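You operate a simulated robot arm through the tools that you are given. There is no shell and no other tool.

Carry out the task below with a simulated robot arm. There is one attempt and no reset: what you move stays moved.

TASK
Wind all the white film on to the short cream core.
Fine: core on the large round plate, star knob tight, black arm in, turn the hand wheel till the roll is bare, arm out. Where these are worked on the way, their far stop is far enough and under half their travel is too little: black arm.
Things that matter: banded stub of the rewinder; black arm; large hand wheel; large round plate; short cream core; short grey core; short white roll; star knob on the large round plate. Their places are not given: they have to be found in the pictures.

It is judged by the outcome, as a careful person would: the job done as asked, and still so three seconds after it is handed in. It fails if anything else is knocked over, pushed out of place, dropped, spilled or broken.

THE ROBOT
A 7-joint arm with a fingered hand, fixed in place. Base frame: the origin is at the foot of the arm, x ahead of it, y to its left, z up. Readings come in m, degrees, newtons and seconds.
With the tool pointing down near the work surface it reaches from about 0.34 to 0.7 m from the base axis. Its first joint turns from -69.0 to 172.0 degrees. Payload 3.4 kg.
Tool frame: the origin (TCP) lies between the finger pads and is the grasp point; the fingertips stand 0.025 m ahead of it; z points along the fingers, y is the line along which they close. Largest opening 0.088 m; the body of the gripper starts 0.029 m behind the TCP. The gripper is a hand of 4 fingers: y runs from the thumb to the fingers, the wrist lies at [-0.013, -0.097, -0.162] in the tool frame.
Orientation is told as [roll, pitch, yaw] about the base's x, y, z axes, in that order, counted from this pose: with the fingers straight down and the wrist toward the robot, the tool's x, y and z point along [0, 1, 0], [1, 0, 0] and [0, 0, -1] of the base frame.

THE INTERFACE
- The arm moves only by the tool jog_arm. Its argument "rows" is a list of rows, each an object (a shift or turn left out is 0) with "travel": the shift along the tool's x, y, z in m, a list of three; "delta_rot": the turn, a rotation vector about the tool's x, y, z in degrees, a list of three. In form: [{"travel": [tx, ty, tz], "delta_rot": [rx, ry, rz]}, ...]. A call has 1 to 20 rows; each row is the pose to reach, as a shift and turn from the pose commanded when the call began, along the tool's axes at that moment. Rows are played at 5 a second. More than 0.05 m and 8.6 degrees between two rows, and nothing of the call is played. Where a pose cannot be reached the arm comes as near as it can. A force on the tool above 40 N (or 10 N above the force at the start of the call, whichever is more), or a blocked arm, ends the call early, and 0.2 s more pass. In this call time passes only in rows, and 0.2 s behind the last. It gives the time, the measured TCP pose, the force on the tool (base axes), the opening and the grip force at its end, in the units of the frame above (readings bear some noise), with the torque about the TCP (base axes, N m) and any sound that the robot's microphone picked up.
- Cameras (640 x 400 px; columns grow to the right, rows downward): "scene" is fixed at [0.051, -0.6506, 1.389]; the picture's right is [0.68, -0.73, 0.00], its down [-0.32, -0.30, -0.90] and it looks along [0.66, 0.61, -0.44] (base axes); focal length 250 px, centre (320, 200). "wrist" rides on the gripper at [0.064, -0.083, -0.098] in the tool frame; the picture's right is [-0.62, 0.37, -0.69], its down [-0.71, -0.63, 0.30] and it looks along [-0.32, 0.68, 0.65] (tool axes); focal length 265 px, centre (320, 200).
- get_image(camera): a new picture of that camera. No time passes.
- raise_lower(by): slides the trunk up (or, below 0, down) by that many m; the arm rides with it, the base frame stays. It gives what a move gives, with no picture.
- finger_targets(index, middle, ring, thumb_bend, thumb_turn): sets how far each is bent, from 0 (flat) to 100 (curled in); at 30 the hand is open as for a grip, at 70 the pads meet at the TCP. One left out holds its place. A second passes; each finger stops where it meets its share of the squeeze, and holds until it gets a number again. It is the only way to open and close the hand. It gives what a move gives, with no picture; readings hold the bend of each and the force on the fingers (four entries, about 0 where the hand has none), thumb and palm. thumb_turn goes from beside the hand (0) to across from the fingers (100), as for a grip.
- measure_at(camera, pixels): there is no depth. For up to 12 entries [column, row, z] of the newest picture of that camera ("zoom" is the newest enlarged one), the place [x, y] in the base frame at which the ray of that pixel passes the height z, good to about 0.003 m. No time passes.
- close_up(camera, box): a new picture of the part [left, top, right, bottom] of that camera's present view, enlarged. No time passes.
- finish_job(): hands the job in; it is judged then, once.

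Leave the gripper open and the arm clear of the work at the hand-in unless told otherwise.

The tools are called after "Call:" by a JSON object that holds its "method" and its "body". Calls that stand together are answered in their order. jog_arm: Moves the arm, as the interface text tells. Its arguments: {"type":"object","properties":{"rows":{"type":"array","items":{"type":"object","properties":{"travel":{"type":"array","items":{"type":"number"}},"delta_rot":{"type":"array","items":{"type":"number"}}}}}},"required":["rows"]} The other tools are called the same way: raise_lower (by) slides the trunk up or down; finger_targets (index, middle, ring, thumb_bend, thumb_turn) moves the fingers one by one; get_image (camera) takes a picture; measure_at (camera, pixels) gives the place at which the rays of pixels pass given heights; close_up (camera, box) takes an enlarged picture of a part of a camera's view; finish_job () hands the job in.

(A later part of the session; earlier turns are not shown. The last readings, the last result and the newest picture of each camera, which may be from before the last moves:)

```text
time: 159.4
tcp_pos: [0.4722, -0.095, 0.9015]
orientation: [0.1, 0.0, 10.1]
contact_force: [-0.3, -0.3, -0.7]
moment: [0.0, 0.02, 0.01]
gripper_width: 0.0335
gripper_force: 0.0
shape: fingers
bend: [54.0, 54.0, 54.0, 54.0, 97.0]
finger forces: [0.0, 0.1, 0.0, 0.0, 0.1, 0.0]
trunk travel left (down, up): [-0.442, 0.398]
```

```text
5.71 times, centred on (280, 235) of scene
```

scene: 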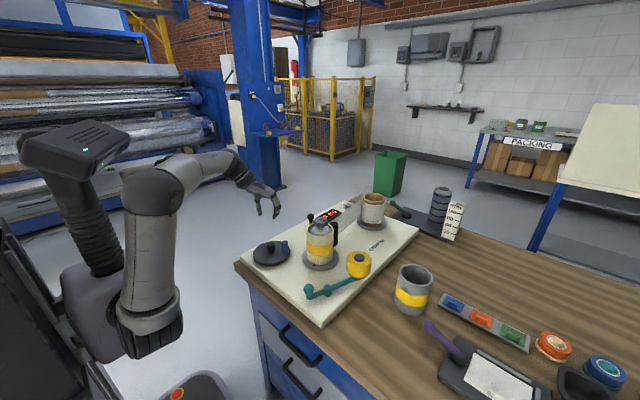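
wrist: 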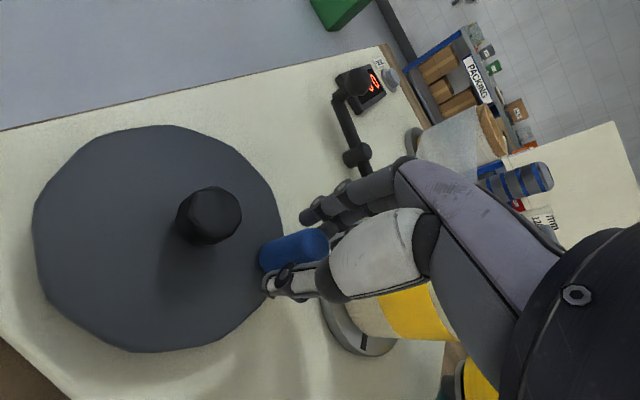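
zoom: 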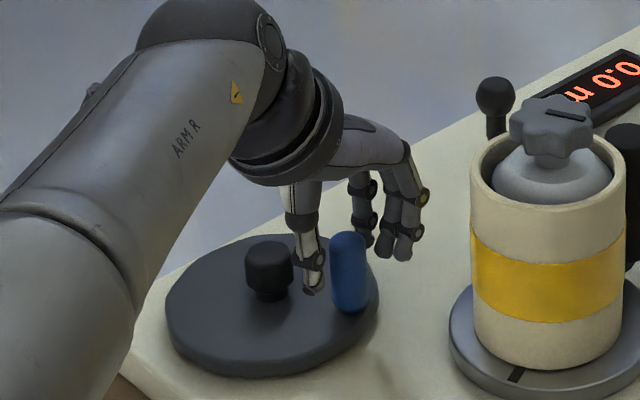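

The knob is loosely caged. I now sweep clockwise from -66 to -183 degrees with the fingers pushing, the yaw following from 10 to -45.

Call:
{"method": "jog_arm", "body": {"rows": [{"travel": [-0.0004, -0.0228, 0], "delta_rot": [0, 0, 7.9]}, {"travel": [0.0037, -0.0375, 0], "delta_rot": [0, 0, 15.7]}, {"travel": [0.0119, -0.0506, 0], "delta_rot": [0, 0, 23.6]}, {"travel": [0.0237, -0.0608, 0], "delta_rot": [0, 0, 31.4]}, {"travel": [0.0372, -0.0669, 0], "delta_rot": [0, 0, 39.3]}, {"travel": [0.0529, -0.0692, 0], "delta_rot": [0, 0, 47.1]}, {"travel": [0.0679, -0.067, 0], "delta_rot": [0, 0, 55]}]}}

Call:
{"method": "get_image", "body": {"camera": "wrist"}}

Call:
{"method": "close_up", "body": {"camera": "scene", "box": [230, 180, 390, 280]}}

```text
time: 161.0
tcp_pos: [0.3944, -0.0399, 0.9001]
orientation: [0.0, 0.0, -45.1]
contact_force: [2.5, -2.1, 1.0]
moment: [-0.09, -0.05, 0.03]
gripper_width: 0.0337
gripper_force: 1.3
shape: fingers
bend: [54.0, 50.0, 54.0, 54.0, 97.0]
finger forces: [0.0, 3.1, 0.0, 0.1, 0.0, 0.1]
trunk travel left (down, up): [-0.442, 0.398]
```

```text
taken
```

wrist: 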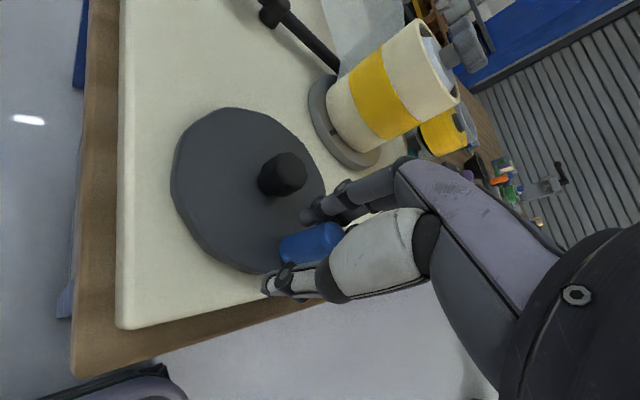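

```text
4.00 times, centred on (310, 230) of scene
```

zoom: 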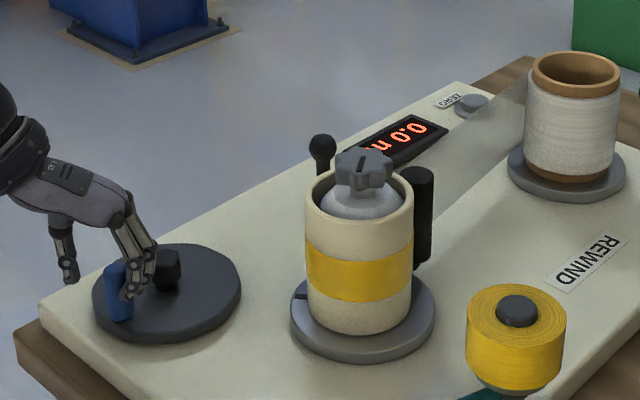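

The cage works nicely (wheel turned more than 100 degrees with 3 N), but after about 400 degrees of spindle clockwise the counter still shows 0.0. The core is clamped now, so I test the other sense: sweep counter-clockwise from -183 to -3 with the thumb pushing.

Call:
{"method": "jog_arm", "body": {"rows": [{"travel": [-0.0089, 0.028, 0], "delta_rot": [0, 0, -8.5]}, {"travel": [-0.0136, 0.0428, 0], "delta_rot": [0, 0, -17]}, {"travel": [-0.0134, 0.0585, 0], "delta_rot": [0, 0, -25.5]}, {"travel": [-0.0083, 0.0735, 0], "delta_rot": [0, 0, -34]}, {"travel": [0.0015, 0.0862, 0], "delta_rot": [0, 0, -42.5]}, {"travel": [0.0148, 0.0955, 0], "delta_rot": [0, 0, -51]}, {"travel": [0.0305, 0.1003, 0], "delta_rot": [0, 0, -59.5]}, {"travel": [0.047, 0.1002, 0], "delta_rot": [0, 0, -68]}, {"travel": [0.063, 0.095, 0], "delta_rot": [0, 0, -76.5]}, {"travel": [0.0766, 0.085, 0], "delta_rot": [0, 0, -85]}]}}

Call:
{"method": "get_image", "body": {"camera": "wrist"}}

Call:
{"method": "close_up", "body": {"camera": "scene", "box": [230, 180, 390, 280]}}

```text
time: 163.2
tcp_pos: [0.5113, -0.0461, 0.9]
orientation: [0.0, 0.0, 40.1]
contact_force: [-0.2, 0.6, -0.1]
moment: [0.01, -0.03, 0.04]
gripper_width: 0.0331
gripper_force: 0.0
shape: fingers
bend: [54.0, 54.0, 54.0, 54.0, 98.0]
finger forces: [0.1, 0.1, 0.0, 0.1, 0.0, 0.0]
trunk travel left (down, up): [-0.442, 0.398]
```

```text
taken
```

wrist: 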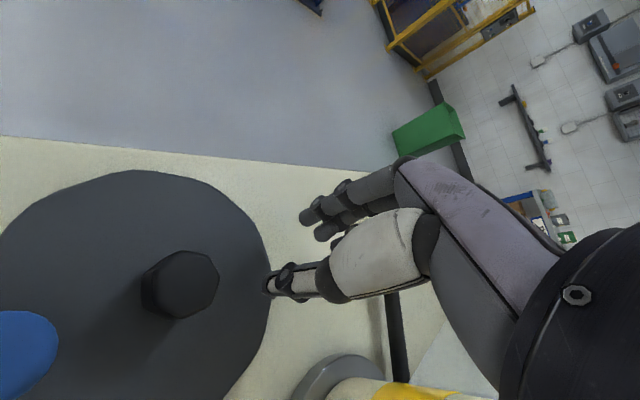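

```text
4.00 times, centred on (310, 230) of scene
```

zoom: 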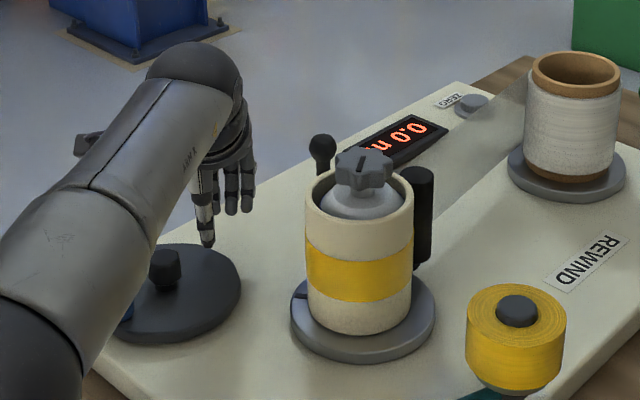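

The knob slipped past the narrow thumb (the push angle was too oblique at the start). I lift slightly, and measure where the knob is now.

Call:
{"method": "jog_arm", "body": {"rows": [{"travel": [0, 0, -0.04], "delta_rot": [0, 0, 8]}, {"travel": [-0.01, -0.03, -0.06], "delta_rot": [0, 0, 16]}, {"travel": [-0.02, -0.06, -0.06], "delta_rot": [0, 0, 24]}, {"travel": [-0.02, -0.075, -0.06], "delta_rot": [0, 0, 32]}, {"travel": [-0.02, -0.075, -0.06], "delta_rot": [0, 0, 40]}]}}

Call:
{"method": "get_image", "body": {"camera": "wrist"}}

Call:
{"method": "close_up", "body": {"camera": "scene", "box": [230, 200, 326, 270]}}

```text
time: 164.4
tcp_pos: [0.4656, -0.1092, 0.9592]
orientation: [0.0, 0.0, -0.1]
contact_force: [-0.4, -1.1, 0.4]
moment: [0.0, 0.01, 0.01]
gripper_width: 0.0332
gripper_force: 0.0
shape: fingers
bend: [54.0, 54.0, 54.0, 54.0, 98.0]
finger forces: [0.1, 0.0, 0.0, 0.1, 0.0, 0.0]
trunk travel left (down, up): [-0.442, 0.398]
```

```text
taken
```

wrist: 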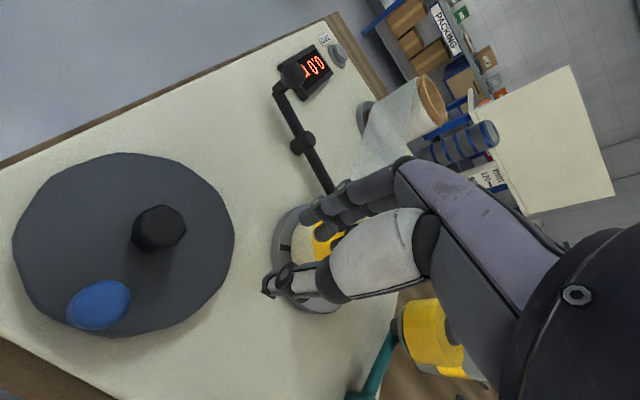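

```text
5.71 times, centred on (278, 235) of scene
```

zoom: 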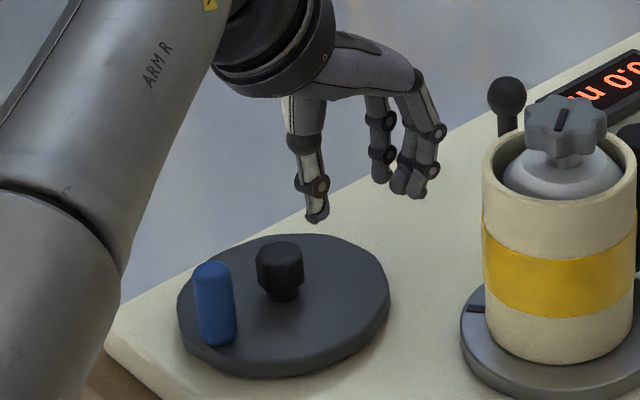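

I measure: wrist (106,300), scene (259.3,247.6) at knob-top height.

Call:
{"method": "measure_at", "body": {"camera": "wrist", "pixels": [[106, 298, 0.893], [162, 224, 0.875]]}}

Call:
{"method": "measure_at", "body": {"camera": "scene", "pixels": [[259.3, 247.6, 0.893]]}}

```text
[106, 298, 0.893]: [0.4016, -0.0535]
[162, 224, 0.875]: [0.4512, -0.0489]
```

```text
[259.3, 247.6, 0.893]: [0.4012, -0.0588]
```

Knob at about (0.4015,-0.056), angle -172. I go above it turning to yaw -60, so that the thumb will push more squarely counter-clockwise.

Call:
{"method": "jog_arm", "body": {"rows": [{"travel": [0.007, -0.008, 0], "delta_rot": [0, 0, 7.5]}, {"travel": [0.014, -0.016, 0], "delta_rot": [0, 0, 15]}, {"travel": [0.021, -0.024, 0], "delta_rot": [0, 0, 22.5]}, {"travel": [0.028, -0.032, 0], "delta_rot": [0, 0, 30]}, {"travel": [0.035, -0.04, 0], "delta_rot": [0, 0, 37.5]}, {"travel": [0.042, -0.048, 0], "delta_rot": [0, 0, 45]}, {"travel": [0.049, -0.056, 0], "delta_rot": [0, 0, 52.5]}, {"travel": [0.053, -0.064, 0], "delta_rot": [0, 0, 60]}]}}

Call:
{"method": "get_image", "body": {"camera": "wrist"}}

Call:
{"method": "get_image", "body": {"camera": "scene"}}

```text
time: 166.2
tcp_pos: [0.401, -0.0568, 0.9608]
orientation: [0.0, 0.0, -60.0]
contact_force: [-0.7, 0.4, -0.7]
moment: [0.02, 0.01, 0.05]
gripper_width: 0.0334
gripper_force: 0.0
shape: fingers
bend: [54.0, 54.0, 54.0, 54.0, 98.0]
finger forces: [0.0, 0.0, 0.0, 0.1, 0.0, 0.0]
trunk travel left (down, up): [-0.442, 0.398]
```

```text
taken
```

wrist: 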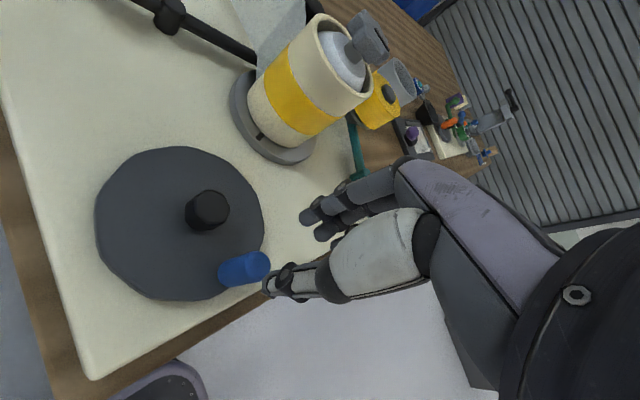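

```text
taken
```

scene: 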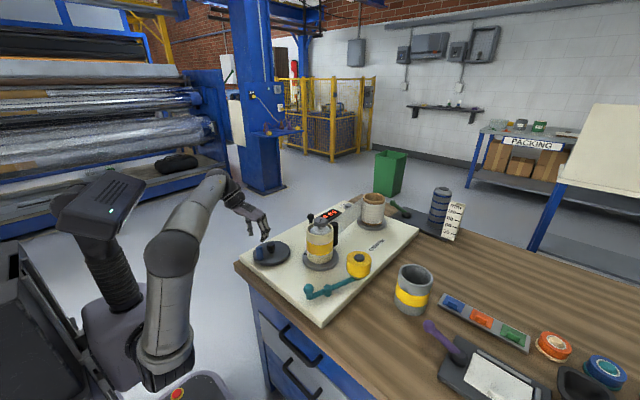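

Yaw -60 is reachable with a safe elbow. I lower around the knob and sweep counter-clockwise from -172 to -20 with the thumb pushing, yaw following from -60 to 40.

Call:
{"method": "jog_arm", "body": {"rows": [{"travel": [0, 0, 0.03]}, {"travel": [0, 0, 0.06]}]}}

Call:
{"method": "jog_arm", "body": {"rows": [{"travel": [-0.002, 0.0185, 0], "delta_rot": [0, 0, -8.3]}, {"travel": [-0.0014, 0.0296, 0], "delta_rot": [0, 0, -16.6]}, {"travel": [0.0017, 0.0403, 0], "delta_rot": [0, 0, -25]}, {"travel": [0.007, 0.0502, 0], "delta_rot": [0, 0, -33.3]}, {"travel": [0.0144, 0.0589, 0], "delta_rot": [0, 0, -41.6]}, {"travel": [0.0237, 0.0656, 0], "delta_rot": [0, 0, -50]}, {"travel": [0.0342, 0.0702, 0], "delta_rot": [0, 0, -58.3]}, {"travel": [0.0454, 0.0725, 0], "delta_rot": [0, 0, -66.6]}, {"travel": [0.0571, 0.0722, 0], "delta_rot": [0, 0, -75]}, {"travel": [0.0686, 0.0695, 0], "delta_rot": [0, 0, -83.3]}, {"travel": [0.0792, 0.0643, 0], "delta_rot": [0, 0, -91.6]}, {"travel": [0.0886, 0.0569, 0], "delta_rot": [0, 0, -100]}]}}

Call:
{"method": "get_image", "body": {"camera": "wrist"}}

Call:
{"method": "close_up", "body": {"camera": "scene", "box": [230, 180, 390, 280]}}

```text
time: 166.8
tcp_pos: [0.4016, -0.057, 0.9006]
orientation: [0.1, -0.1, -60.0]
contact_force: [-0.5, -0.6, -0.2]
moment: [-0.05, -0.02, 0.04]
gripper_width: 0.0333
gripper_force: 0.0
shape: fingers
bend: [54.0, 54.0, 54.0, 54.0, 98.0]
finger forces: [0.1, 0.1, 0.0, 0.0, 0.0, 0.0]
trunk travel left (down, up): [-0.442, 0.398]
```

```text
time: 169.4
tcp_pos: [0.5065, -0.0619, 0.9008]
orientation: [0.1, -0.1, 40.2]
contact_force: [0.2, 0.5, 0.5]
moment: [-0.02, 0.03, 0.02]
gripper_width: 0.0328
gripper_force: 0.2
shape: fingers
bend: [54.0, 54.0, 54.0, 54.0, 97.0]
finger forces: [0.0, 0.0, 0.0, 0.1, 0.0, 0.0]
trunk travel left (down, up): [-0.442, 0.398]
```

```text
taken
```

wrist: 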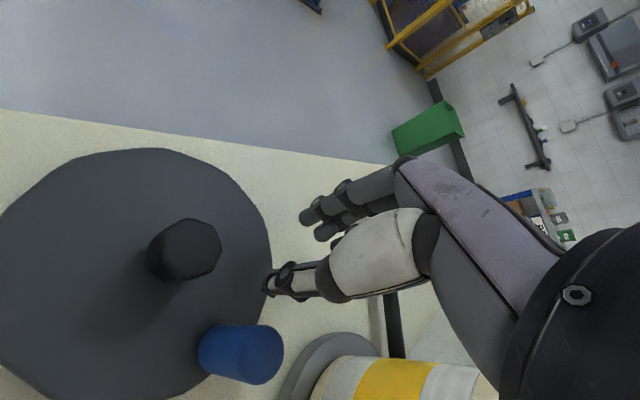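

```text
4.00 times, centred on (310, 230) of scene
```

zoom: 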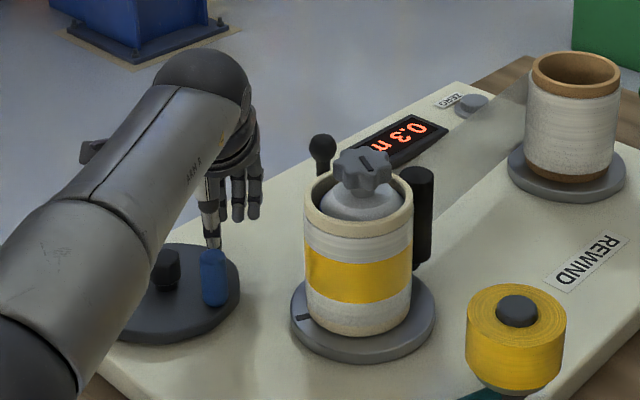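

The counter reads 0.3 m and white film is on the core: counter-clockwise winds. The knob escaped near the end of the sweep; I lift a bit and measure where it is.

Call:
{"method": "measure_at", "body": {"camera": "wrist", "pixels": [[262, 355, 0.893]]}}

Call:
{"method": "jog_arm", "body": {"rows": [{"travel": [0, 0, -0.03]}, {"travel": [0, 0, -0.06]}]}}

Call:
{"method": "get_image", "body": {"camera": "wrist"}}

Call:
{"method": "close_up", "body": {"camera": "scene", "box": [270, 190, 400, 270]}}

```text
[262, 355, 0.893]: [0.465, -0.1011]
```

```text
time: 170.0
tcp_pos: [0.5059, -0.0624, 0.9596]
orientation: [0.0, 0.0, 40.1]
contact_force: [0.3, 0.1, 0.5]
moment: [0.05, 0.02, 0.0]
gripper_width: 0.0326
gripper_force: 0.0
shape: fingers
bend: [54.0, 54.0, 54.0, 54.0, 97.0]
finger forces: [0.0, 0.1, 0.0, 0.0, 0.0, 0.0]
trunk travel left (down, up): [-0.442, 0.398]
```

```text
taken
```

wrist: 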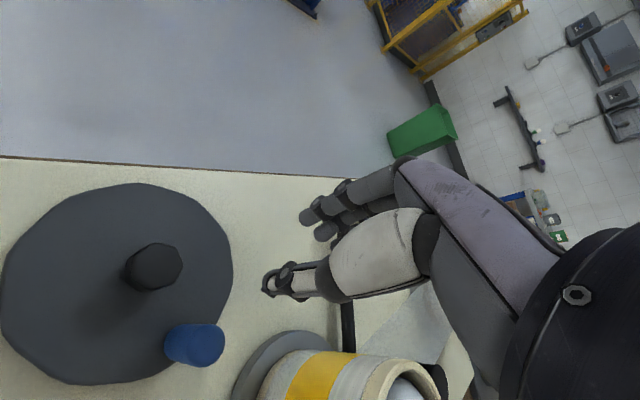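

```text
4.92 times, centred on (335, 230) of scene
```

zoom: 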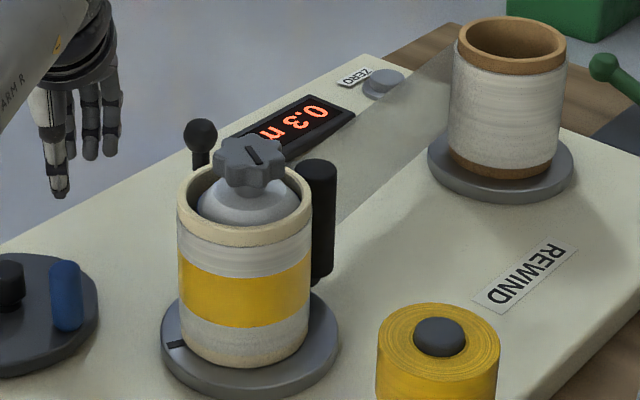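

Winding works: film is on the core. Knob at about (0.465,-0.1), angle -76. The single thumb is too soft against the film drag, so I will pinch the knob (index, middle, thumb) and let the yaw follow the wheel to avoid rolling. I go above it with yaw 0, ring finger curled, and lower to TCP z about 0.885.

Call:
{"method": "finger_targets", "body": {"index": 52, "middle": 52, "ring": 100, "thumb_bend": 52}}

Call:
{"method": "jog_arm", "body": {"rows": [{"travel": [-0.0004, -0.011, 0], "delta_rot": [0, 0, 8]}, {"travel": [-0.0008, -0.022, 0], "delta_rot": [0, 0, 16]}, {"travel": [-0.0012, -0.033, 0], "delta_rot": [0, 0, 24]}, {"travel": [-0.0016, -0.044, 0], "delta_rot": [0, 0, 32]}, {"travel": [-0.0019, -0.0554, 0], "delta_rot": [0, 0, 40]}]}}

Call:
{"method": "get_image", "body": {"camera": "wrist"}}

Call:
{"method": "close_up", "body": {"camera": "scene", "box": [240, 200, 320, 270]}}

```text
time: 171.0
tcp_pos: [0.505, -0.0623, 0.9598]
orientation: [0.0, 0.0, 40.2]
contact_force: [0.2, 0.2, 0.3]
moment: [-0.01, -0.01, 0.02]
gripper_width: 0.0366
gripper_force: 0.0
shape: fingers
bend: [52.0, 52.0, 100.0, 52.0, 97.0]
finger forces: [0.0, 0.0, 0.1, 0.0, 0.1, 0.0]
trunk travel left (down, up): [-0.442, 0.398]
```

```text
time: 172.2
tcp_pos: [0.4655, -0.0998, 0.9598]
orientation: [0.0, 0.0, -0.1]
contact_force: [-0.4, -0.1, -0.8]
moment: [0.01, -0.01, -0.03]
gripper_width: 0.0369
gripper_force: 0.0
shape: fingers
bend: [52.0, 52.0, 100.0, 52.0, 97.0]
finger forces: [0.0, 0.0, 0.1, 0.0, 0.0, 0.1]
trunk travel left (down, up): [-0.442, 0.398]
```

```text
taken
```

wrist: 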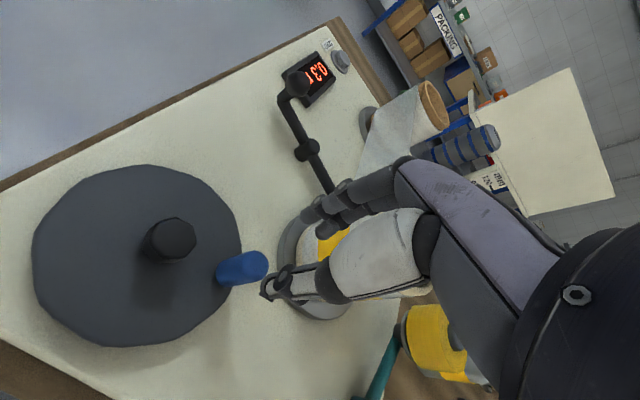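

```text
5.71 times, centred on (280, 235) of scene
```

zoom: 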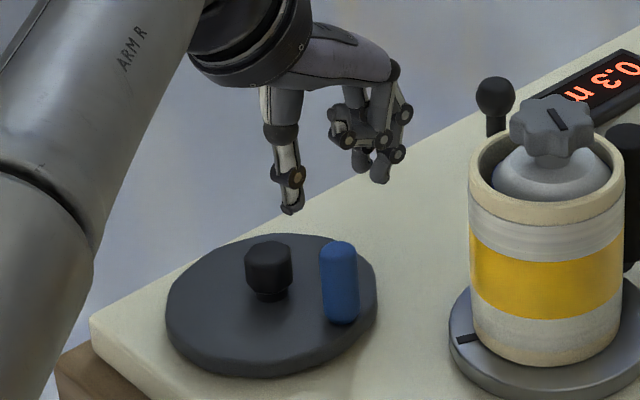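

I verify the knob centre from this view (wrist ~(256,264)) before lowering.

Call:
{"method": "measure_at", "body": {"camera": "wrist", "pixels": [[257, 264, 0.893]]}}

Call:
{"method": "measure_at", "body": {"camera": "scene", "pixels": [[283.3, 243.6, 0.893]]}}

```text
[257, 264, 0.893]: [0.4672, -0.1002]
```

```text
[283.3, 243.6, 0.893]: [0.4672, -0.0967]
```

Knob (0.467,-0.0985). I lower, pinch firmly and crank counter-clockwise to angle -5 with yaw following to 40.

Call:
{"method": "jog_arm", "body": {"rows": [{"travel": [0.0008, 0.001, 0.035]}, {"travel": [0.0008, 0.001, 0.06]}, {"travel": [0.0008, 0.001, 0.0745]}]}}

Call:
{"method": "finger_targets", "body": {"index": 80, "middle": 80, "ring": 100, "thumb_bend": 76}}

Call:
{"method": "jog_arm", "body": {"rows": [{"travel": [0.0049, 0.0112, 0], "delta_rot": [0, 0, -8]}, {"travel": [0.0123, 0.0209, 0], "delta_rot": [0, 0, -16]}, {"travel": [0.0218, 0.0287, 0], "delta_rot": [0, 0, -24]}, {"travel": [0.0329, 0.0339, 0], "delta_rot": [0, 0, -32]}, {"travel": [0.0448, 0.0364, 0], "delta_rot": [0, 0, -40]}]}}

Call:
{"method": "get_image", "body": {"camera": "wrist"}}

Call:
{"method": "close_up", "body": {"camera": "scene", "box": [230, 180, 390, 280]}}

```text
time: 173.0
tcp_pos: [0.4662, -0.0991, 0.8867]
orientation: [0.1, 0.0, 0.0]
contact_force: [0.0, 0.3, 0.1]
moment: [0.0, -0.01, 0.0]
gripper_width: 0.0369
gripper_force: 0.1
shape: fingers
bend: [52.0, 52.0, 100.0, 52.0, 97.0]
finger forces: [0.0, 0.0, 0.1, 0.0, 0.0, 0.0]
trunk travel left (down, up): [-0.442, 0.398]
```

```text
time: 174.0
tcp_pos: [0.4678, -0.0993, 0.8852]
orientation: [-0.1, 0.1, 0.0]
contact_force: [4.1, -3.1, -7.3]
moment: [-0.06, -0.01, 0.01]
gripper_width: 0.0098
gripper_force: 13.8
shape: fingers
bend: [72.0, 66.0, 100.0, 65.0, 95.0]
finger forces: [7.6, 10.1, 0.1, 0.1, 10.2, 0.0]
trunk travel left (down, up): [-0.442, 0.398]
```

```text
time: 175.2
tcp_pos: [0.5025, -0.0528, 0.8851]
orientation: [0.0, 0.0, 40.1]
contact_force: [0.1, -0.5, -0.1]
moment: [0.0, 0.01, 0.0]
gripper_width: 0.0003
gripper_force: 0.1
shape: fingers
bend: [74.0, 75.0, 100.0, 72.0, 95.0]
finger forces: [0.1, 0.0, 0.0, 0.0, 0.0, 0.1]
trunk travel left (down, up): [-0.442, 0.398]
```

```text
taken
```

wrist: 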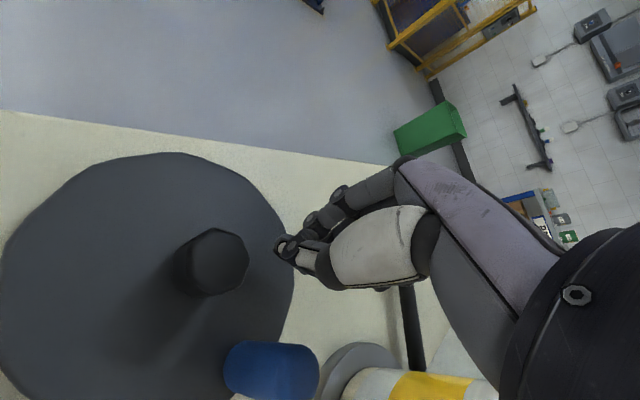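

```text
4.00 times, centred on (310, 230) of scene
```

zoom: 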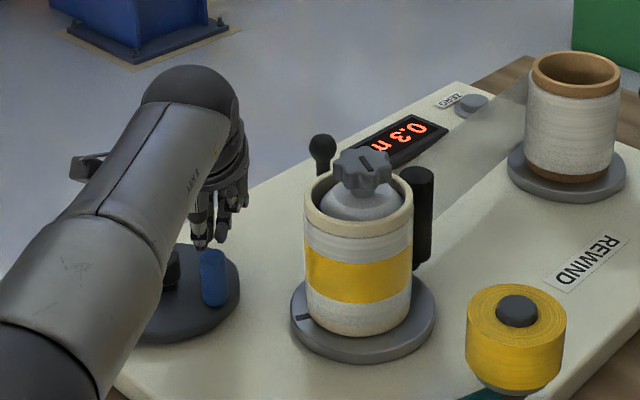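

The knob slipped out again on the open side. Pushing from behind is geometrically safe (the knob is bound to its circle), so I will use a compact closed fist moved round the circle behind the knob. I rise, close the fist with some preload, turn to yaw 0 and inspect its shape.

Call:
{"method": "jog_arm", "body": {"rows": [{"travel": [0, 0, -0.04], "delta_rot": [0, 0, 8]}, {"travel": [0, 0, -0.08], "delta_rot": [0, 0, 16]}, {"travel": [0.0, -0.02, -0.08], "delta_rot": [0, 0, 24]}, {"travel": [0.0, -0.04, -0.08], "delta_rot": [0, 0, 32]}, {"travel": [0.0, -0.05, -0.08], "delta_rot": [0, 0, 40]}]}}

Call:
{"method": "finger_targets", "body": {"index": 78, "middle": 78, "ring": 78, "thumb_bend": 78}}

Call:
{"method": "get_image", "body": {"camera": "wrist"}}

Call:
{"method": "close_up", "body": {"camera": "scene", "box": [240, 200, 320, 270]}}

```text
time: 176.4
tcp_pos: [0.4647, -0.0861, 0.9666]
orientation: [-0.1, -0.1, 0.0]
contact_force: [0.6, 0.6, -0.2]
moment: [-0.02, 0.03, -0.05]
gripper_width: 0.0
gripper_force: 0.0
shape: fingers
bend: [74.0, 75.0, 100.0, 72.0, 95.0]
finger forces: [0.0, 0.0, 0.1, 0.0, 0.1, 0.0]
trunk travel left (down, up): [-0.442, 0.398]
```

```text
time: 177.4
tcp_pos: [0.4653, -0.0847, 0.9649]
orientation: [0.0, 0.0, 0.1]
contact_force: [-0.2, 0.4, -0.1]
moment: [-0.02, -0.01, 0.01]
gripper_width: 0.0
gripper_force: 0.1
shape: fingers
bend: [76.0, 78.0, 78.0, 73.0, 95.0]
finger forces: [0.1, 0.0, 0.0, 0.0, 0.1, 0.0]
trunk travel left (down, up): [-0.442, 0.398]
```

```text
taken
```

wrist: 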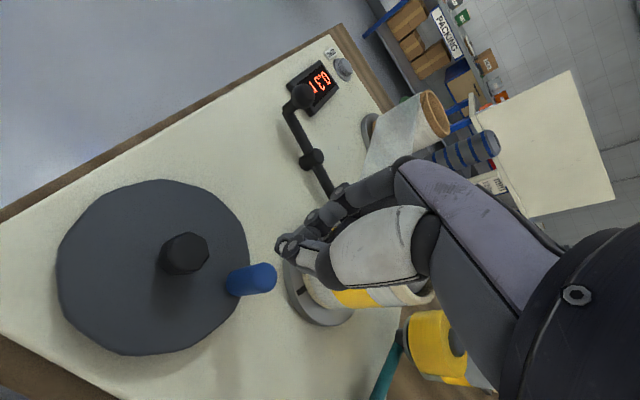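

```text
5.71 times, centred on (280, 235) of scene
```

zoom: 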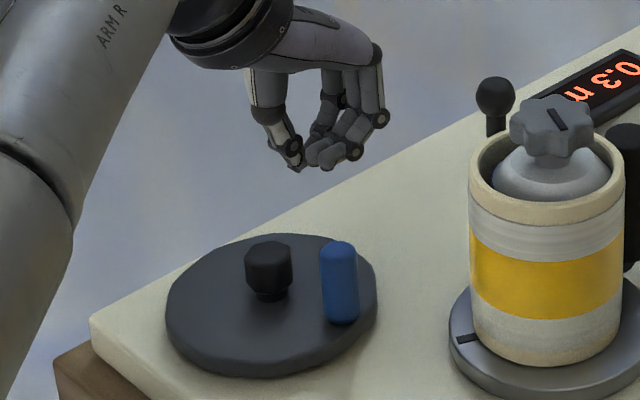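

The fist's finger segments are sloped but stiff (backed by the thumb). I measure the knob again (wrist ~(265,277)) and will push it with the finger backs, as worked before, and read the needed force.

Call:
{"method": "measure_at", "body": {"camera": "wrist", "pixels": [[266, 276, 0.893], [184, 253, 0.875]]}}

Call:
{"method": "measure_at", "body": {"camera": "scene", "pixels": [[283.3, 243.6, 0.893]]}}

```text
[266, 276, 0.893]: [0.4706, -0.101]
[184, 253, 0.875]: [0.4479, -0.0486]
```

```text
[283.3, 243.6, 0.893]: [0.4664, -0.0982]
```

Knob at about (0.468,-0.0995). I place the fist on its robot side at z about 0.895 and push counter-clockwise along the arc, yaw following from 10 to 40.

Call:
{"method": "jog_arm", "body": {"rows": [{"travel": [-0.009, -0.022, 0], "delta_rot": [0, 0, -5]}, {"travel": [-0.0179, -0.0435, 0], "delta_rot": [0, 0, -10]}, {"travel": [-0.0179, -0.0435, 0.04], "delta_rot": [0, 0, -10]}, {"travel": [-0.0179, -0.0435, 0.07], "delta_rot": [0, 0, -10]}]}}

Call:
{"method": "jog_arm", "body": {"rows": [{"travel": [0.001, 0.0214, 0], "delta_rot": [0, 0, -5]}, {"travel": [0.0022, 0.0306, 0], "delta_rot": [0, 0, -10]}, {"travel": [0.0051, 0.039, 0], "delta_rot": [0, 0, -15]}, {"travel": [0.0095, 0.0464, 0], "delta_rot": [0, 0, -20]}]}}

Call:
{"method": "get_image", "body": {"camera": "wrist"}}

Call:
{"method": "close_up", "body": {"camera": "scene", "box": [230, 180, 390, 280]}}

```text
time: 178.4
tcp_pos: [0.4203, -0.1035, 0.8953]
orientation: [0.0, 0.0, 10.2]
contact_force: [0.7, 0.4, 0.0]
moment: [0.04, 0.0, 0.0]
gripper_width: 0.0001
gripper_force: 0.1
shape: fingers
bend: [76.0, 78.0, 78.0, 73.0, 95.0]
finger forces: [0.0, 0.0, 0.0, 0.1, 0.0, 0.0]
trunk travel left (down, up): [-0.442, 0.398]
```

```text
time: 179.4
tcp_pos: [0.4631, -0.0843, 0.898]
orientation: [-0.1, -0.2, 30.2]
contact_force: [-2.8, 0.1, 13.6]
moment: [-0.03, -0.28, -0.05]
gripper_width: 0.0002
gripper_force: 6.7
shape: fingers
bend: [76.0, 79.0, 78.0, 73.0, 95.0]
finger forces: [0.1, 12.8, 0.0, 0.1, 0.0, 0.1]
trunk travel left (down, up): [-0.442, 0.398]
```

```text
taken
```

wrist: 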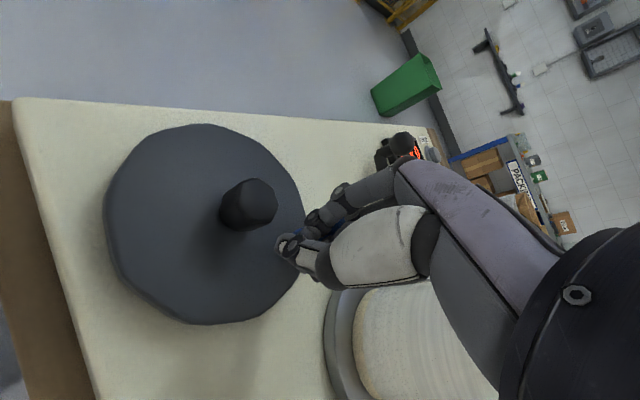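

```text
4.00 times, centred on (310, 230) of scene
```

zoom: 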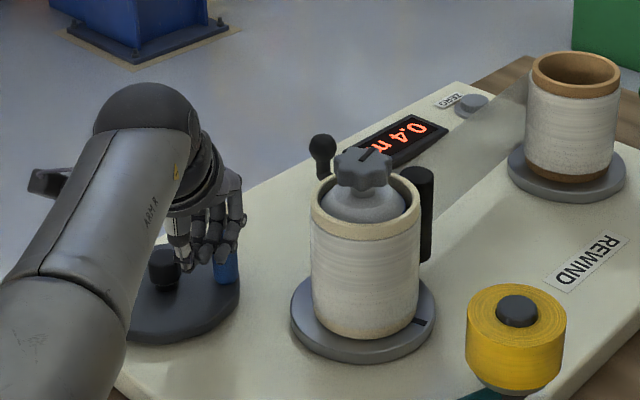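

Counter 0.4 m; the horizontal drag is only about 3 N, the fist just rides up on the knob. The successful stroke earlier was with the two finger pads (index and middle form a groove that centres the knob). So I will use index+middle straight (bend 46), ring curled, thumb folded back: pads push for one half turn, finger backs for the other. I rise and shape the hand.

Call:
{"method": "jog_arm", "body": {"rows": [{"travel": [0, -0.005, -0.03]}, {"travel": [0, -0.005, -0.07]}]}}

Call:
{"method": "finger_targets", "body": {"index": 46, "middle": 46, "ring": 100, "thumb_bend": 10}}

Call:
{"method": "get_image", "body": {"camera": "wrist"}}

Call:
{"method": "close_up", "body": {"camera": "scene", "box": [240, 200, 320, 270]}}

```text
time: 180.0
tcp_pos: [0.4623, -0.0882, 0.965]
orientation: [0.0, 0.0, 30.2]
contact_force: [0.5, 0.0, -0.6]
moment: [0.04, 0.01, -0.01]
gripper_width: 0.0
gripper_force: 0.0
shape: fingers
bend: [76.0, 78.0, 78.0, 73.0, 95.0]
finger forces: [0.0, 0.1, 0.1, 0.0, 0.0, 0.0]
trunk travel left (down, up): [-0.442, 0.398]
```

```text
time: 181.0
tcp_pos: [0.4601, -0.0881, 0.9647]
orientation: [0.0, 0.0, 30.0]
contact_force: [-0.8, -0.2, 0.2]
moment: [0.02, 0.03, -0.05]
gripper_width: 0.0803
gripper_force: 0.0
shape: fingers
bend: [46.0, 46.0, 100.0, 10.0, 97.0]
finger forces: [0.1, 0.0, 0.0, 0.1, 0.0, 0.0]
trunk travel left (down, up): [-0.442, 0.398]
```

```text
taken
```

wrist: 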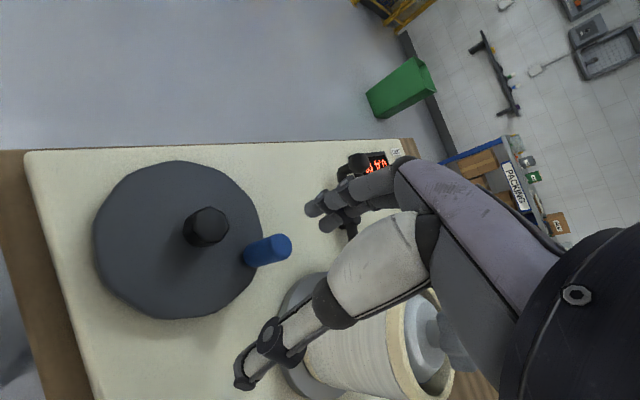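

```text
5.71 times, centred on (280, 235) of scene
```

zoom: 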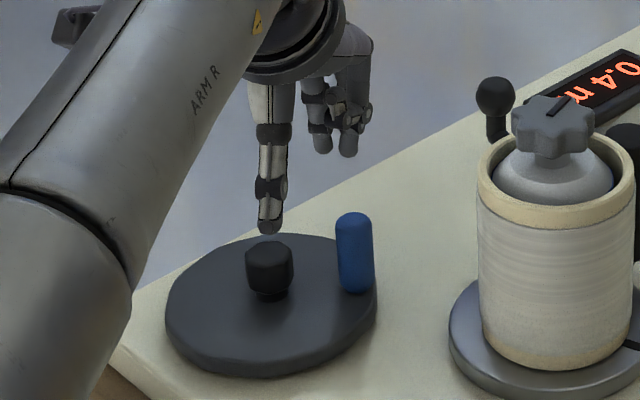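

I measure the knob (wrist ~(282,246), scene (286,238.8)).

Call:
{"method": "measure_at", "body": {"camera": "wrist", "pixels": [[282, 246, 0.893]]}}

Call:
{"method": "measure_at", "body": {"camera": "scene", "pixels": [[286, 238.8, 0.893]]}}

```text
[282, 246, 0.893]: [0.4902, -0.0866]
```

```text
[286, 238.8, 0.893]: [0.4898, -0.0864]
```

Knob at angle -45. I place the finger backs behind it (TCP 0.434,-0.108, yaw 23, z 0.885) and push it on to about angle 0.

Call:
{"method": "jog_arm", "body": {"rows": [{"travel": [-0.0023, -0.0163, 0], "delta_rot": [0, 0, 3.5]}, {"travel": [-0.0046, -0.0326, 0], "delta_rot": [0, 0, 7]}, {"travel": [-0.0046, -0.0326, 0.04], "delta_rot": [0, 0, 7]}, {"travel": [-0.0046, -0.0326, 0.08], "delta_rot": [0, 0, 7]}]}}

Call:
{"method": "jog_arm", "body": {"rows": [{"travel": [0.0, 0.0136, 0], "delta_rot": [0, 0, -4]}, {"travel": [0.0, 0.0272, 0], "delta_rot": [0, 0, -8.3]}, {"travel": [0.0033, 0.0382, 0], "delta_rot": [0, 0, -16.7]}, {"travel": [0.009, 0.0473, 0], "delta_rot": [0, 0, -24.7]}]}}

Call:
{"method": "get_image", "body": {"camera": "wrist"}}

Call:
{"method": "close_up", "body": {"camera": "scene", "box": [230, 180, 390, 280]}}

```text
time: 182.0
tcp_pos: [0.435, -0.1094, 0.8851]
orientation: [0.1, -0.1, 23.0]
contact_force: [-0.4, 0.6, -0.4]
moment: [0.01, 0.02, 0.0]
gripper_width: 0.0804
gripper_force: 0.0
shape: fingers
bend: [46.0, 46.0, 100.0, 10.0, 97.0]
finger forces: [0.0, 0.0, 0.0, 0.0, 0.1, 0.0]
trunk travel left (down, up): [-0.442, 0.398]
```

```text
time: 183.0
tcp_pos: [0.4743, -0.0819, 0.8871]
orientation: [-0.1, 0.0, 47.9]
contact_force: [0.5, -2.1, -1.2]
moment: [-0.05, 0.02, -0.04]
gripper_width: 0.0775
gripper_force: 1.2
shape: fingers
bend: [49.0, 46.0, 100.0, 10.0, 97.0]
finger forces: [1.9, 1.1, 0.0, 0.0, 0.1, 0.1]
trunk travel left (down, up): [-0.442, 0.398]
```

```text
taken
```

wrist: 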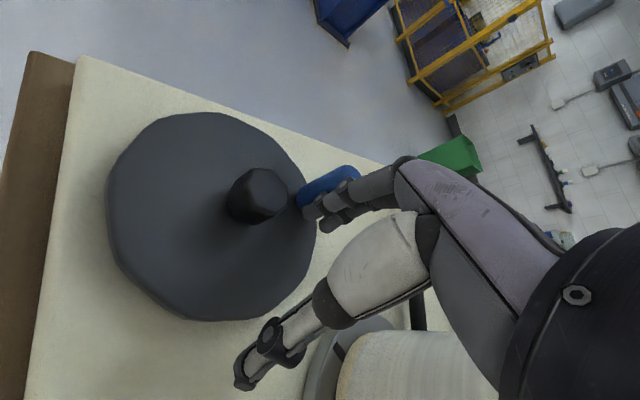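

```text
4.00 times, centred on (310, 230) of scene
```

zoom: 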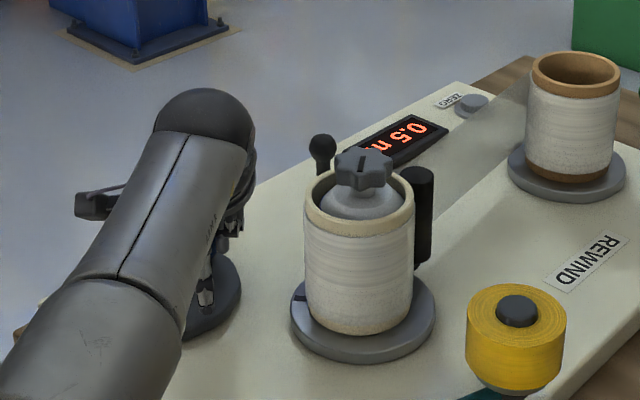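

Excellent: the finger backs push with only 2 N, counter 0.5 m. Now I lift, turn the hand to yaw -60 and set it down behind the knob for the pad stroke.

Call:
{"method": "jog_arm", "body": {"rows": [{"travel": [0, -0.005, -0.03]}, {"travel": [0, -0.005, -0.06], "delta_rot": [0, 0, 8.4]}, {"travel": [-0.0007, -0.001, -0.06], "delta_rot": [0, 0, 16.8]}, {"travel": [-0.0013, 0.003, -0.06], "delta_rot": [0, 0, 25.2]}, {"travel": [-0.002, 0.0065, -0.06], "delta_rot": [0, 0, 33.6]}, {"travel": [-0.0026, 0.0105, -0.06], "delta_rot": [0, 0, 42]}, {"travel": [-0.0033, 0.014, -0.06], "delta_rot": [0, 0, 50.4]}, {"travel": [-0.004, 0.018, -0.06], "delta_rot": [0, 0, 58.8]}, {"travel": [-0.0046, 0.022, -0.06], "delta_rot": [0, 0, 67.2]}, {"travel": [-0.0053, 0.0255, -0.06], "delta_rot": [0, 0, 75.6]}, {"travel": [-0.006, 0.0295, -0.06], "delta_rot": [0, 0, 84]}, {"travel": [-0.0066, 0.0332, -0.06], "delta_rot": [0, 0, 92.4]}, {"travel": [-0.0066, 0.0332, -0.06], "delta_rot": [0, 0, 100.8]}, {"travel": [-0.0066, 0.0332, -0.06], "delta_rot": [0, 0, 108]}]}}

Call:
{"method": "get_image", "body": {"camera": "wrist"}}

Call:
{"method": "close_up", "body": {"camera": "scene", "box": [230, 180, 326, 270]}}

```text
time: 186.0
tcp_pos: [0.5026, -0.0609, 0.9451]
orientation: [0.0, -0.1, -60.4]
contact_force: [-0.6, 0.6, 0.2]
moment: [0.02, 0.0, 0.04]
gripper_width: 0.0806
gripper_force: 0.1
shape: fingers
bend: [46.0, 46.0, 100.0, 10.0, 97.0]
finger forces: [0.1, 0.0, 0.1, 0.0, 0.0, 0.0]
trunk travel left (down, up): [-0.442, 0.398]
```

```text
taken
```

wrist: 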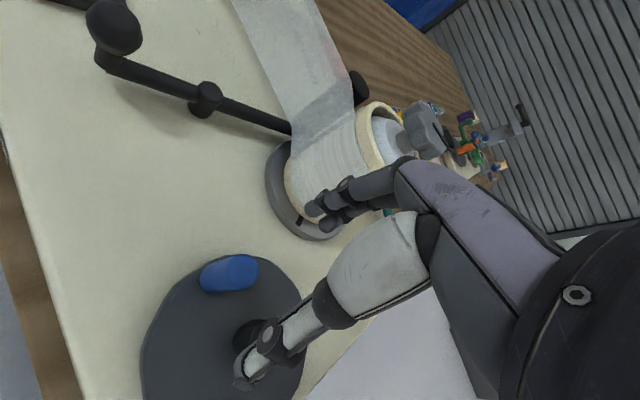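

```text
4.44 times, centred on (278, 225) of scene
```

zoom: 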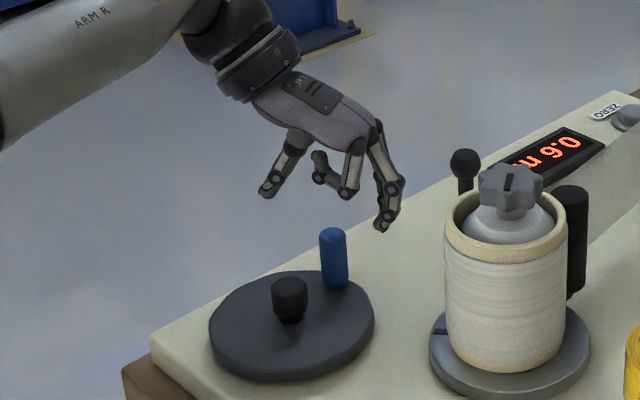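

Counter 0.6 m. I measure the knob (wrist ~(240,271), scene (280.9,233.5)).

Call:
{"method": "measure_at", "body": {"camera": "wrist", "pixels": [[240, 270, 0.893]]}}

Call:
{"method": "measure_at", "body": {"camera": "scene", "pixels": [[280.9, 233.5, 0.893]]}}

```text
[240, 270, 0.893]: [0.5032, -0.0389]
```

```text
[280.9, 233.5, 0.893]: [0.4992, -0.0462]
```

Knob at about angle +7, nicely inside the hand. I lower to z 0.885 and make the pad stroke (counter-clockwise half turn to about angle 165, yaw -60 to 40).

Call:
{"method": "jog_arm", "body": {"rows": [{"travel": [0, 0, 0.03]}, {"travel": [0, 0, 0.06]}]}}

Call:
{"method": "jog_arm", "body": {"rows": [{"travel": [0.0056, -0.0284, 0], "delta_rot": [0, 0, -8.3]}, {"travel": [0.008, -0.0403, 0], "delta_rot": [0, 0, -16.7]}, {"travel": [0.0073, -0.0527, 0], "delta_rot": [0, 0, -25]}, {"travel": [0.0033, -0.0646, 0], "delta_rot": [0, 0, -33.3]}, {"travel": [-0.0041, -0.0755, 0], "delta_rot": [0, 0, -41.7]}, {"travel": [-0.0141, -0.0841, 0], "delta_rot": [0, 0, -50]}, {"travel": [-0.0264, -0.0901, 0], "delta_rot": [0, 0, -58.3]}, {"travel": [-0.04, -0.0929, 0], "delta_rot": [0, 0, -66.7]}, {"travel": [-0.0543, -0.0922, 0], "delta_rot": [0, 0, -75]}, {"travel": [-0.068, -0.0878, 0], "delta_rot": [0, 0, -83.3]}, {"travel": [-0.0805, -0.08, 0], "delta_rot": [0, 0, -91.7]}, {"travel": [-0.091, -0.069, 0], "delta_rot": [0, 0, -100]}]}}

Call:
{"method": "get_image", "body": {"camera": "wrist"}}

Call:
{"method": "close_up", "body": {"camera": "scene", "box": [230, 180, 390, 280]}}

```text
time: 186.6
tcp_pos: [0.5029, -0.066, 0.8867]
orientation: [0.5, 1.2, -60.7]
contact_force: [-0.2, 0.2, -0.2]
moment: [0.02, 0.0, -0.02]
gripper_width: 0.0808
gripper_force: 0.0
shape: fingers
bend: [46.0, 46.0, 100.0, 10.0, 97.0]
finger forces: [0.0, 0.1, 0.0, 0.1, 0.0, 0.0]
trunk travel left (down, up): [-0.442, 0.398]
```

```text
time: 189.2
tcp_pos: [0.3882, -0.0486, 0.8861]
orientation: [0.1, -0.1, 39.9]
contact_force: [-0.4, -0.5, -0.3]
moment: [-0.01, 0.03, 0.01]
gripper_width: 0.081
gripper_force: 0.0
shape: fingers
bend: [46.0, 46.0, 100.0, 10.0, 97.0]
finger forces: [0.0, 0.1, 0.1, 0.0, 0.1, 0.1]
trunk travel left (down, up): [-0.442, 0.398]
```

```text
taken
```

wrist: 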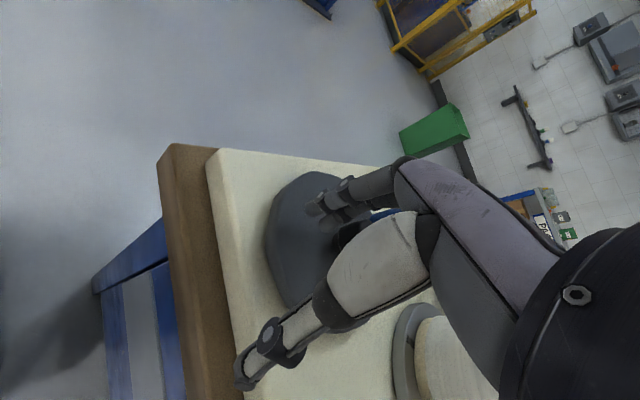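

```text
4.00 times, centred on (310, 230) of scene
```

zoom: 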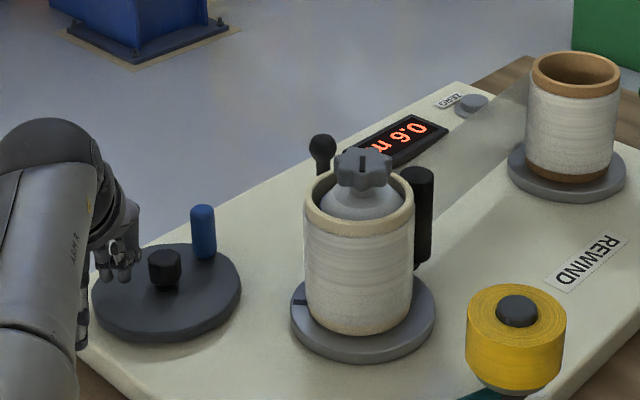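

The pads missed the knob completely (it stayed at about +7 degrees, counter 0.6). I lift, return to the start of this stroke and look closely at where the fingers are relative to the knob.

Call:
{"method": "jog_arm", "body": {"rows": [{"travel": [0, 0, -0.03]}, {"travel": [0, 0, -0.06]}, {"travel": [-0.01, 0.02, -0.06], "delta_rot": [0, 0, 8.3]}, {"travel": [-0.015, 0.04, -0.06], "delta_rot": [0, 0, 16.6]}, {"travel": [-0.02, 0.06, -0.06], "delta_rot": [0, 0, 25]}, {"travel": [-0.03, 0.075, -0.06], "delta_rot": [0, 0, 33.3]}, {"travel": [-0.045, 0.08, -0.06], "delta_rot": [0, 0, 41.6]}, {"travel": [-0.06, 0.082, -0.06], "delta_rot": [0, 0, 50]}, {"travel": [-0.07, 0.082, -0.06], "delta_rot": [0, 0, 58.3]}, {"travel": [-0.0772, 0.0806, -0.06], "delta_rot": [0, 0, 66.6]}, {"travel": [-0.0772, 0.0806, -0.06], "delta_rot": [0, 0, 75]}, {"travel": [-0.0772, 0.0806, -0.06], "delta_rot": [0, 0, 83.3]}, {"travel": [-0.0772, 0.0806, -0.06], "delta_rot": [0, 0, 91.6]}]}}

Call:
{"method": "get_image", "body": {"camera": "wrist"}}

Call:
{"method": "close_up", "body": {"camera": "scene", "box": [240, 190, 320, 260]}}

```text
time: 192.0
tcp_pos: [0.5001, -0.0548, 0.9463]
orientation: [0.1, 0.0, -51.9]
contact_force: [0.6, 0.3, 0.5]
moment: [0.01, 0.01, 0.02]
gripper_width: 0.0808
gripper_force: 0.0
shape: fingers
bend: [46.0, 46.0, 100.0, 10.0, 97.0]
finger forces: [0.0, 0.0, 0.0, 0.0, 0.0, 0.0]
trunk travel left (down, up): [-0.442, 0.398]
```

```text
taken
```

wrist: 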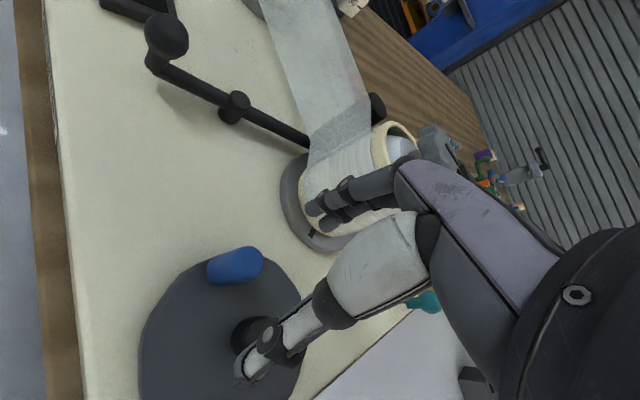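

```text
5.71 times, centred on (280, 225) of scene
```

zoom: 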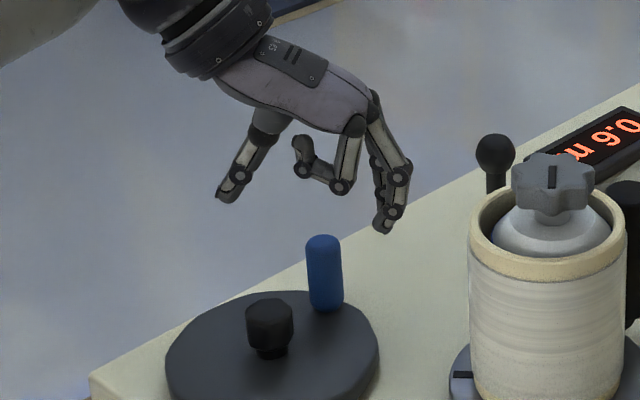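

I measure the knob again from this view (wrist top end ~(250,263), base end ~(218,268)).

Call:
{"method": "measure_at", "body": {"camera": "wrist", "pixels": [[250, 262, 0.893], [219, 270, 0.847]]}}

Call:
{"method": "measure_at", "body": {"camera": "scene", "pixels": [[280.5, 232.6, 0.893], [281, 243.5, 0.847]]}}

```text
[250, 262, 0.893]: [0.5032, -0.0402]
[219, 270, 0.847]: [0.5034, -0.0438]
```

```text
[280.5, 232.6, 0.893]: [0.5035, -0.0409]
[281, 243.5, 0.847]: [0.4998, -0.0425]
```

Knob at (0.503,-0.0405), angle +9. I lower here and look before moving.

Call:
{"method": "jog_arm", "body": {"rows": [{"travel": [0, 0, 0.03]}, {"travel": [0, 0, 0.061]}]}}

Call:
{"method": "get_image", "body": {"camera": "wrist"}}

Call:
{"method": "close_up", "body": {"camera": "scene", "box": [240, 190, 320, 260]}}

```text
time: 192.6
tcp_pos: [0.4993, -0.054, 0.8848]
orientation: [0.1, 0.0, -51.9]
contact_force: [-0.5, 0.0, 0.0]
moment: [0.01, 0.0, 0.0]
gripper_width: 0.0809
gripper_force: 0.1
shape: fingers
bend: [46.0, 46.0, 100.0, 10.0, 97.0]
finger forces: [0.1, 0.1, 0.0, 0.0, 0.0, 0.1]
trunk travel left (down, up): [-0.442, 0.398]
```

```text
taken
```

wrist: 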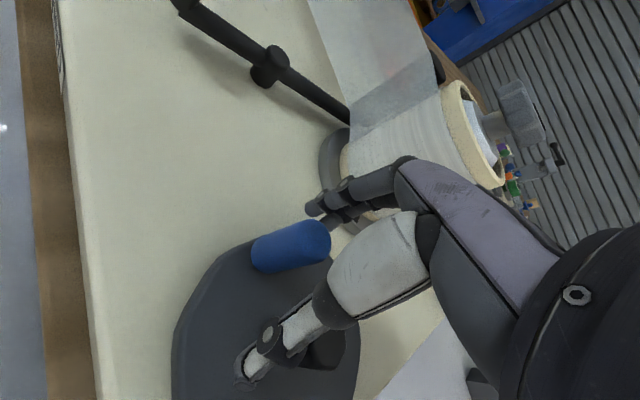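

```text
5.71 times, centred on (280, 225) of scene
```

zoom: 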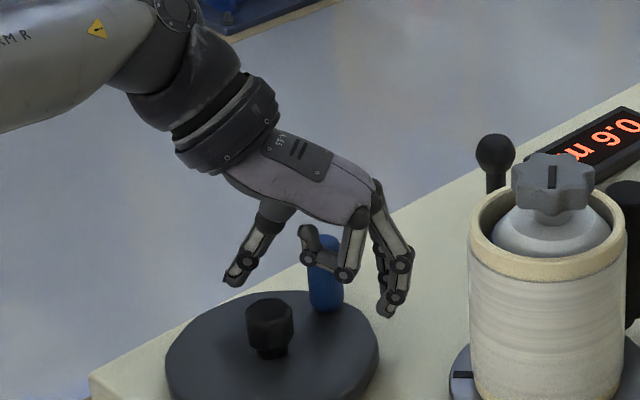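

The knob is inside the hand (wrist ~(290,245)). I now step gently along -y of the tool, 5 mm at a time, to feel when the pads touch it.

Call:
{"method": "jog_arm", "body": {"rows": [{"travel": [0.008, -0.006, 0]}, {"travel": [0.009, -0.012, 0]}, {"travel": [0.01, -0.018, 0]}, {"travel": [0.01, -0.024, 0]}]}}

Call:
{"method": "get_image", "body": {"camera": "wrist"}}

Call:
{"method": "close_up", "body": {"camera": "scene", "box": [240, 190, 320, 260]}}

```text
time: 193.6
tcp_pos: [0.4917, -0.0292, 0.8844]
orientation: [0.0, -0.1, -51.7]
contact_force: [0.0, -0.6, 0.7]
moment: [-0.04, 0.0, 0.03]
gripper_width: 0.0809
gripper_force: 0.0
shape: fingers
bend: [46.0, 46.0, 100.0, 10.0, 97.0]
finger forces: [0.0, 0.0, 0.1, 0.0, 0.0, 0.0]
trunk travel left (down, up): [-0.442, 0.398]
```

```text
taken
```

wrist: 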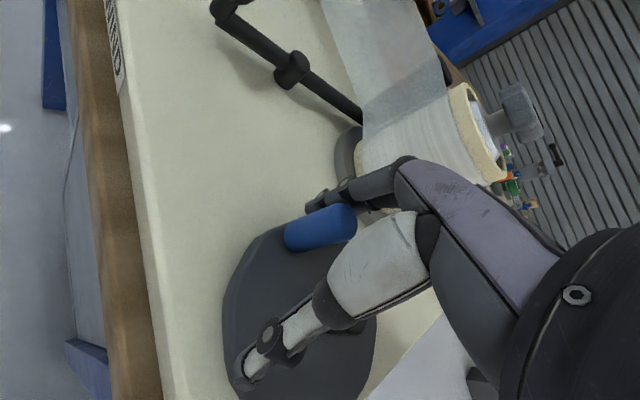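

```text
5.71 times, centred on (280, 225) of scene
```

zoom: 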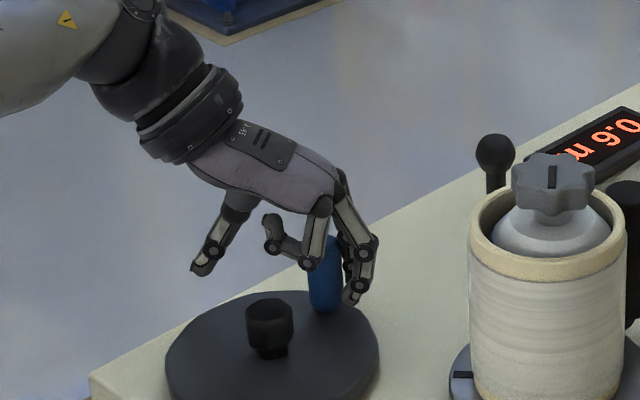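

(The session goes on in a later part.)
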